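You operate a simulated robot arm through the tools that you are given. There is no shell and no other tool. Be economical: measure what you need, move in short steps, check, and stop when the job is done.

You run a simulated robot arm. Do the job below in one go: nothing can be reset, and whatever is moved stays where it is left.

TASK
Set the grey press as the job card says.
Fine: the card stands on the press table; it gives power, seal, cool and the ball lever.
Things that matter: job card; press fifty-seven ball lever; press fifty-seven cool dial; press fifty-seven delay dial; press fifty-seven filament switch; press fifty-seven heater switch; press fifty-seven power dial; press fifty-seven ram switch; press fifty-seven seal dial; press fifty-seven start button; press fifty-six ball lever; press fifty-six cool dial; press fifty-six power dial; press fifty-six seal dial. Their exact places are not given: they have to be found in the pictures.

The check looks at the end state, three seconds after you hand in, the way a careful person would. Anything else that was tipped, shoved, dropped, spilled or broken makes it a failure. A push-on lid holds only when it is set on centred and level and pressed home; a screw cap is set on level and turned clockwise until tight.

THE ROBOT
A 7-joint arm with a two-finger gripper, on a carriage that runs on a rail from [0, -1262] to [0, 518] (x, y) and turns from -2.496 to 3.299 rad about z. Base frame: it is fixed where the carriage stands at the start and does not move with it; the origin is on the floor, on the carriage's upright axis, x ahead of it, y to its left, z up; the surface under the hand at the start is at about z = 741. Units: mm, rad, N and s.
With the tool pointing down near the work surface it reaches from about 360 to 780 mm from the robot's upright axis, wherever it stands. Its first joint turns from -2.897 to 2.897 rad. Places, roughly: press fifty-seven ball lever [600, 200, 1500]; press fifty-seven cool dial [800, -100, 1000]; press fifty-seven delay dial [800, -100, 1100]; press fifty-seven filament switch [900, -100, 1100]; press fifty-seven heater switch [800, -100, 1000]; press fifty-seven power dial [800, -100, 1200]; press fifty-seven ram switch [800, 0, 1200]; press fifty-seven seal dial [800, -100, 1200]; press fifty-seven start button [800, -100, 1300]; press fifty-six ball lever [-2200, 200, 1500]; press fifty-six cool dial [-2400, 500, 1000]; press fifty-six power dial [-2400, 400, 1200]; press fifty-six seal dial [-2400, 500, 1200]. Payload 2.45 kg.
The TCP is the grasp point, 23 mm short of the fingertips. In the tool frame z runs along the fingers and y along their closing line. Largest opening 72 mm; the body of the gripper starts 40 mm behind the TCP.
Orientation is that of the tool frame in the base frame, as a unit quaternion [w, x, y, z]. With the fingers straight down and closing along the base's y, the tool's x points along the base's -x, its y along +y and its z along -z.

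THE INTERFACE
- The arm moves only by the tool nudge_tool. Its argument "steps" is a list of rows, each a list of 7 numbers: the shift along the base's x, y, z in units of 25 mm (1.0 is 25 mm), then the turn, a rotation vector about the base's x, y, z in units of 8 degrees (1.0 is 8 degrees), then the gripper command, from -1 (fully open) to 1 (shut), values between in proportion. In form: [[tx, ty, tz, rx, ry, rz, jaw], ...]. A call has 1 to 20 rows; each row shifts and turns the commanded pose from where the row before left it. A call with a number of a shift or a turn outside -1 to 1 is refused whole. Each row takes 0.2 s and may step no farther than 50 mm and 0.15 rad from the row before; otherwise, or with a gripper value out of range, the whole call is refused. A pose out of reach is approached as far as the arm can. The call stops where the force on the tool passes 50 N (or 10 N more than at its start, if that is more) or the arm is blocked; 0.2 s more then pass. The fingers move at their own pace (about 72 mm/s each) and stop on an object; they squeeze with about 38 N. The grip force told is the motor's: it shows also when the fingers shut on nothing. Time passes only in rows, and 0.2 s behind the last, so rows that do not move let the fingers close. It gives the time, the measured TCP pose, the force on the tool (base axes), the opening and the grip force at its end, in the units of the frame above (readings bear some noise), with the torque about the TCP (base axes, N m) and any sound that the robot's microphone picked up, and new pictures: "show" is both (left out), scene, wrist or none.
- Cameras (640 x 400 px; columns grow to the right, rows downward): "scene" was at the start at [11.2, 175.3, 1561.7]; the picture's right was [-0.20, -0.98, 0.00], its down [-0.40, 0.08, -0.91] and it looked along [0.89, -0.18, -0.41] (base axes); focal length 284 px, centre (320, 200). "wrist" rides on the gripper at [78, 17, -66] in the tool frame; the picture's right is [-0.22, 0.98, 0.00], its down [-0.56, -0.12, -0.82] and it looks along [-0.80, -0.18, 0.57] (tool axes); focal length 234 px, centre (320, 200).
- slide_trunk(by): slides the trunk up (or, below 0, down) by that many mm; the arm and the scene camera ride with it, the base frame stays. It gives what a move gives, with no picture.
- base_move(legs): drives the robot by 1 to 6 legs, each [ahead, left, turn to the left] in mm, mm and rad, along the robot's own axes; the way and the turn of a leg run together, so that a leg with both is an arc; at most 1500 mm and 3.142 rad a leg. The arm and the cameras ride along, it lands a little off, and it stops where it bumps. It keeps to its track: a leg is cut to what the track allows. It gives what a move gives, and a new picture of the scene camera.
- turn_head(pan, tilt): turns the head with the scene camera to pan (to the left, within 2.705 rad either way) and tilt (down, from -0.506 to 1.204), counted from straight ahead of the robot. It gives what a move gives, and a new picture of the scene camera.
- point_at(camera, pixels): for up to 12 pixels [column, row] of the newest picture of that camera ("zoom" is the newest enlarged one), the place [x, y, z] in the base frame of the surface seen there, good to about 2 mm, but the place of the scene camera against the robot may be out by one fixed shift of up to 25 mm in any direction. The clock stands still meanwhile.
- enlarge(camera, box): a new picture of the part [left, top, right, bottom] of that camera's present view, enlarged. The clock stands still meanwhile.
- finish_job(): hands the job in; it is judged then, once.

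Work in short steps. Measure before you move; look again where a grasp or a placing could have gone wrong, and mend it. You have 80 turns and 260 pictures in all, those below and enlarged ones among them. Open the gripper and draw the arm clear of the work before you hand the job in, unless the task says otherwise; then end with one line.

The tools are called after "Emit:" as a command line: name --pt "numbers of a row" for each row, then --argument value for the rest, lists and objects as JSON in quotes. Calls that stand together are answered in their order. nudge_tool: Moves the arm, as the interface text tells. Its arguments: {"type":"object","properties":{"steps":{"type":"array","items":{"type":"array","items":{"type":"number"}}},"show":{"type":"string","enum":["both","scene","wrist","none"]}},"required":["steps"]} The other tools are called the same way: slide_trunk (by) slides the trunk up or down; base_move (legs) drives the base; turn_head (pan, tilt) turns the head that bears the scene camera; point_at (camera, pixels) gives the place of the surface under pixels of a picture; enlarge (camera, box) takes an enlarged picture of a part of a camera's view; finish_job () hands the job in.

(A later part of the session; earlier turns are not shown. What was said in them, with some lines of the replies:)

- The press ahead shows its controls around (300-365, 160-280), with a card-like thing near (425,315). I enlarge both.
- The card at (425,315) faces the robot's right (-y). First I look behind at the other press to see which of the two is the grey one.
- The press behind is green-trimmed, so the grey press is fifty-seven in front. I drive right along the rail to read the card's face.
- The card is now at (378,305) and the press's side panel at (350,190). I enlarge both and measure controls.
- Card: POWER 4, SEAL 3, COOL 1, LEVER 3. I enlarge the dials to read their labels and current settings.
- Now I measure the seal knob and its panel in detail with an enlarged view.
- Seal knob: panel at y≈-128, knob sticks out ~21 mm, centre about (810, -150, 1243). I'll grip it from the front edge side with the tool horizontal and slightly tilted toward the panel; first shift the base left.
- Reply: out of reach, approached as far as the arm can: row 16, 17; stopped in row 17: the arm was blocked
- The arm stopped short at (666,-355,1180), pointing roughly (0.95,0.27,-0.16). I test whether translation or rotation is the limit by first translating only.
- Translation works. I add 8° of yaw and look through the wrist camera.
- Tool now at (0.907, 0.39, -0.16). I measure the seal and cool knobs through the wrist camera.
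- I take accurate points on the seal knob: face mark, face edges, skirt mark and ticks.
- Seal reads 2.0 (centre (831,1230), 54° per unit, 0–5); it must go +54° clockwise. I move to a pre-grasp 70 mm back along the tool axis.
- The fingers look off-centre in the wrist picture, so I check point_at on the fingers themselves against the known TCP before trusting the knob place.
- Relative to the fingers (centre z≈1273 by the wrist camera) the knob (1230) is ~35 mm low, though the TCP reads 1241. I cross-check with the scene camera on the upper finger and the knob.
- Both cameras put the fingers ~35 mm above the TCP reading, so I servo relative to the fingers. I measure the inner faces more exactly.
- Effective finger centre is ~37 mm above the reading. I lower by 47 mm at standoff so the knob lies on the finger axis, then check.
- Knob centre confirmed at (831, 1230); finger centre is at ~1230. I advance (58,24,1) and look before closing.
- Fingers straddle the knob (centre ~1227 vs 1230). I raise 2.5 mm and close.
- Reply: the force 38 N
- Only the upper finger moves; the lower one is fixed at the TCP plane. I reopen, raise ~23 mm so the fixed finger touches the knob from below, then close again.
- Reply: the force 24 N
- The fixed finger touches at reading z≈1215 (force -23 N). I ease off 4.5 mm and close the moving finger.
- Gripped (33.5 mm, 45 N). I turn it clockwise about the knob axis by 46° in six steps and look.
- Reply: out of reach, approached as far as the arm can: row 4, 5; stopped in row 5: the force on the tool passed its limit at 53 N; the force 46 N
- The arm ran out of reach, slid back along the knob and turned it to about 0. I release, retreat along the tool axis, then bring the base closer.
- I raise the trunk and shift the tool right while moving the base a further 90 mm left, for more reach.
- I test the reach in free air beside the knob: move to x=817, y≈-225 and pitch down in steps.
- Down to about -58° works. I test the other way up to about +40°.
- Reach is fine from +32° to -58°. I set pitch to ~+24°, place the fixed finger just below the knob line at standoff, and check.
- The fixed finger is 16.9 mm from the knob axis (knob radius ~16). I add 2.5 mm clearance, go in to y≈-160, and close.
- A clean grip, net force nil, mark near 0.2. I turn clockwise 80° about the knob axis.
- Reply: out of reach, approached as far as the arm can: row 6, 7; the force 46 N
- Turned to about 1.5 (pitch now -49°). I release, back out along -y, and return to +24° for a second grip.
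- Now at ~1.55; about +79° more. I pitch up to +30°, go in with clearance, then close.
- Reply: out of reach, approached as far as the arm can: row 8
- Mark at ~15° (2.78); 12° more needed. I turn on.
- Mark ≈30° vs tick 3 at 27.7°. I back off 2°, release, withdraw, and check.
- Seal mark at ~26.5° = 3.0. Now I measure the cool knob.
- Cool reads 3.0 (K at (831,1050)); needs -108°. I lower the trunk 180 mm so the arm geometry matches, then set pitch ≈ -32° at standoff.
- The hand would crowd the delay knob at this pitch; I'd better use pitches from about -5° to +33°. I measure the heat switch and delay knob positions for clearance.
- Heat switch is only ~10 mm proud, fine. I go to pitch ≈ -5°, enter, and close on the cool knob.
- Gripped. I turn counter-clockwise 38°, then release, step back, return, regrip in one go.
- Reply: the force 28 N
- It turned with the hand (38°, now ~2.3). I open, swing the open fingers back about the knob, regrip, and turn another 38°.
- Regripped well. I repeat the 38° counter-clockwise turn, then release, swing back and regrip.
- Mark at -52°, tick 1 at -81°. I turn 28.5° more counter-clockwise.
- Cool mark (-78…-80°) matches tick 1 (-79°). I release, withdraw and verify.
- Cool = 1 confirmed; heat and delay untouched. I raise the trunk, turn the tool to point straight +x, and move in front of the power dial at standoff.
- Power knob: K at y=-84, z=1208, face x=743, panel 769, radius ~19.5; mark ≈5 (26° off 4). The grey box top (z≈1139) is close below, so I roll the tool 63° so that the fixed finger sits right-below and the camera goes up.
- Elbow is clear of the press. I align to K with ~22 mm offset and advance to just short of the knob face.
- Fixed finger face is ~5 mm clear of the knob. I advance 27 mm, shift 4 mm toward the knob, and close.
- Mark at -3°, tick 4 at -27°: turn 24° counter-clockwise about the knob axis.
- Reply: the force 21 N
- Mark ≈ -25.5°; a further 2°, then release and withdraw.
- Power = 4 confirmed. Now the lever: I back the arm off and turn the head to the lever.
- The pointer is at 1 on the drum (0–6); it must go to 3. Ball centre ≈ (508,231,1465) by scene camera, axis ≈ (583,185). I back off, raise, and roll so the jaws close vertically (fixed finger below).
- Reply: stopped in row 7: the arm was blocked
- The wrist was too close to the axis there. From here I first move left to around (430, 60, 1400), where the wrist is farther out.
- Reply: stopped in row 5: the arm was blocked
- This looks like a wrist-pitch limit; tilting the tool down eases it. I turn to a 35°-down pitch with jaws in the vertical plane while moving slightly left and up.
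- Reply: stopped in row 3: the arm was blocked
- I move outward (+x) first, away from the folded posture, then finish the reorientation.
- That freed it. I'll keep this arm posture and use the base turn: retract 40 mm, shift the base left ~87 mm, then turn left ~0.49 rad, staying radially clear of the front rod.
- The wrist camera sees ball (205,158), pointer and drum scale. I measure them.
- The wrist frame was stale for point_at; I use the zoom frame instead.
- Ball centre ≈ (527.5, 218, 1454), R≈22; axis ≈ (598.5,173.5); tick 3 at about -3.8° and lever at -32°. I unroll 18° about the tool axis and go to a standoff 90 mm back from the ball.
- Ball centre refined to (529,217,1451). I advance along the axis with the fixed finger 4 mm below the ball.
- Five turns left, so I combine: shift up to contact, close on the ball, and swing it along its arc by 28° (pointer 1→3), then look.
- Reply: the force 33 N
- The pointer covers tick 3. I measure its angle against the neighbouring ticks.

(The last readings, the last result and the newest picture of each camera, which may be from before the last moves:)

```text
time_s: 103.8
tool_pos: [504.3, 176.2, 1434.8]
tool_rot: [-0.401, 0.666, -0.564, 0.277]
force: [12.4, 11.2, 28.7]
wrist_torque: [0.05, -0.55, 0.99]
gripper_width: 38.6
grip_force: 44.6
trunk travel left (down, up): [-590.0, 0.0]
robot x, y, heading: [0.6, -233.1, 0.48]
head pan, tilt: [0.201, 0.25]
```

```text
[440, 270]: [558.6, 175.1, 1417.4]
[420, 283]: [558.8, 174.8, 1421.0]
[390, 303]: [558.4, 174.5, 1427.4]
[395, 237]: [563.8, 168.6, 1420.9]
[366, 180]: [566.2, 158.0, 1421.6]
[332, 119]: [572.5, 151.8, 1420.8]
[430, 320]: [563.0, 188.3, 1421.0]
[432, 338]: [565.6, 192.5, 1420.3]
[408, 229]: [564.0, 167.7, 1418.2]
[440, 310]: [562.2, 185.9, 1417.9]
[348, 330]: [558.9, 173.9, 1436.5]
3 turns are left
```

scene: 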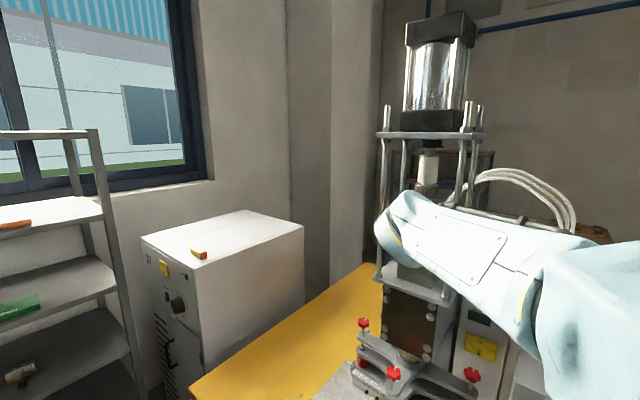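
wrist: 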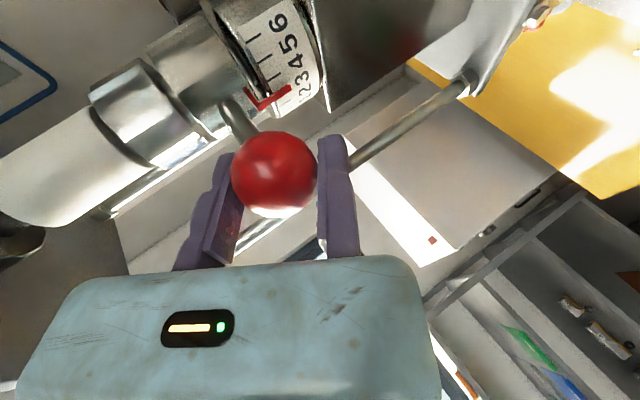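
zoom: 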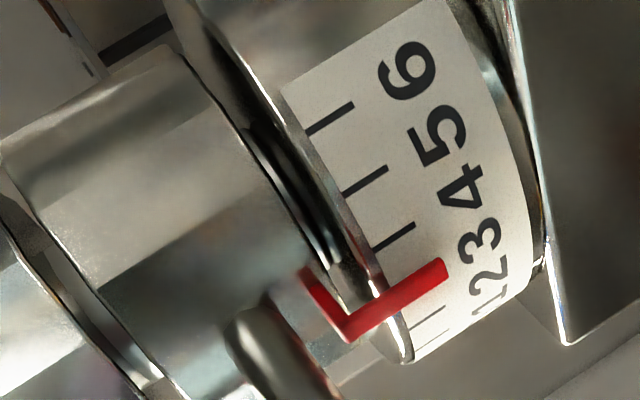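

Pointer at -1.9°, tick 3 at about -3.8°: slightly past. I nudge the ball back 2.3 mm, release, retreat, and look.

Emit:
nudge_tool --pt "0 0.092 0 0 0 0 1" --pt "0 0 0 0 0 0 1" --pt "0 0 0 0 0 0 0.6" --pt "0 0 0 0 0 0 -0.2" --pt "0 0 0 0 0 0 -1" --pt "0 0 0 0 0 0 -1" --pt "-0.064 -0.005 -0.1 0 0 0 -1" --pt "-0.8 -0.21 0.51 0 0 0 -1" --pt "-0.8 -0.21 0.51 0 0 0 -1" --pt "-0.8 -0.21 0.51 0 0 0 -1" --pt "-0.3 -0.1 0.2 0 0 0 -1" --pt "0 0 0 0 0 0 -1" --show "both"

Emit:
enlarge --camera "wrist" --box '[200, 0, 360, 100]'

Emit:
enlarge --camera "scene" --box '[380, 150, 480, 250]'

```text
time_s: 106.4
tool_pos: [434.5, 159.9, 1473.2]
tool_rot: [-0.399, 0.667, -0.565, 0.278]
force: [-0.5, 0.1, 1.0]
wrist_torque: [-0.02, 0.0, 0.02]
gripper_width: 72.2
grip_force: 0.0
trunk travel left (down, up): [-590.0, 0.0]
robot x, y, heading: [3.1, -229.8, 0.477]
head pan, tilt: [0.201, 0.25]
```

scene: 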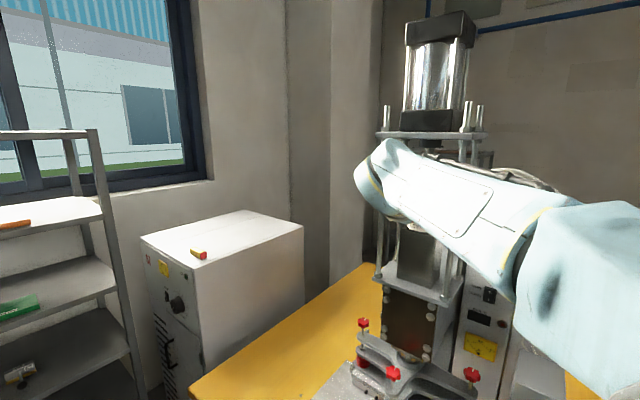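
wrist: 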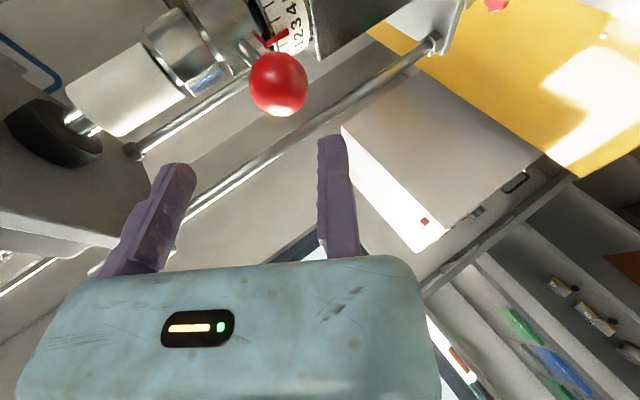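

```text
4.00 times, centred on (280, 50) of wrist
```

zoom: 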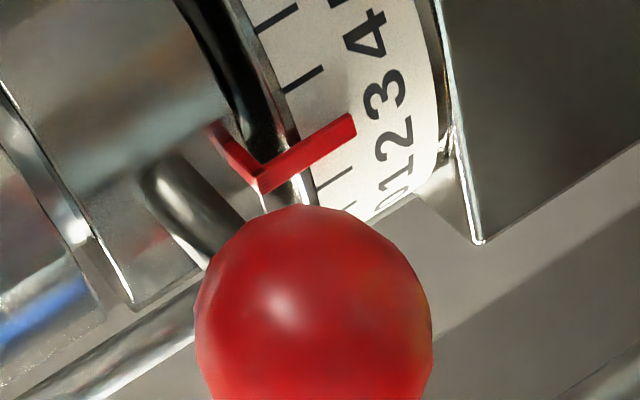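

```text
4.00 times, centred on (430, 200) of scene
2 turns are left
```

zoom: 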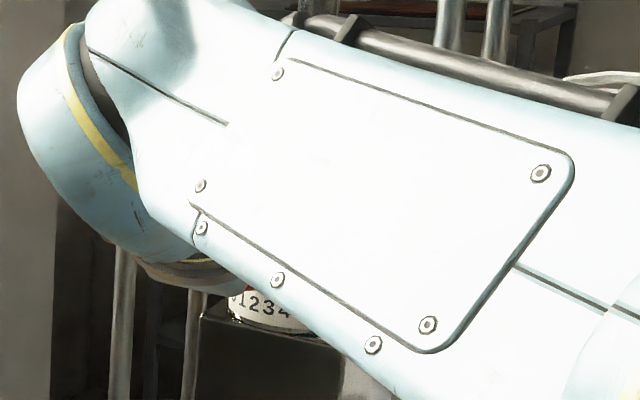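

The pointer's line extends to the "3" label and covers tick 3; the gripper is open and about 80 mm clear of the ball. I hand in.

Emit:
finish_job

```text
The job is handed in.
```

I set grey press fifty-seven to the job card: power 4, seal 3, cool 1, ball lever 3. I handed the job in with the gripper open and about 80 mm clear of the lever; while I was setting it, the seal knob slipped to about 0 once before I brought it back to 3.
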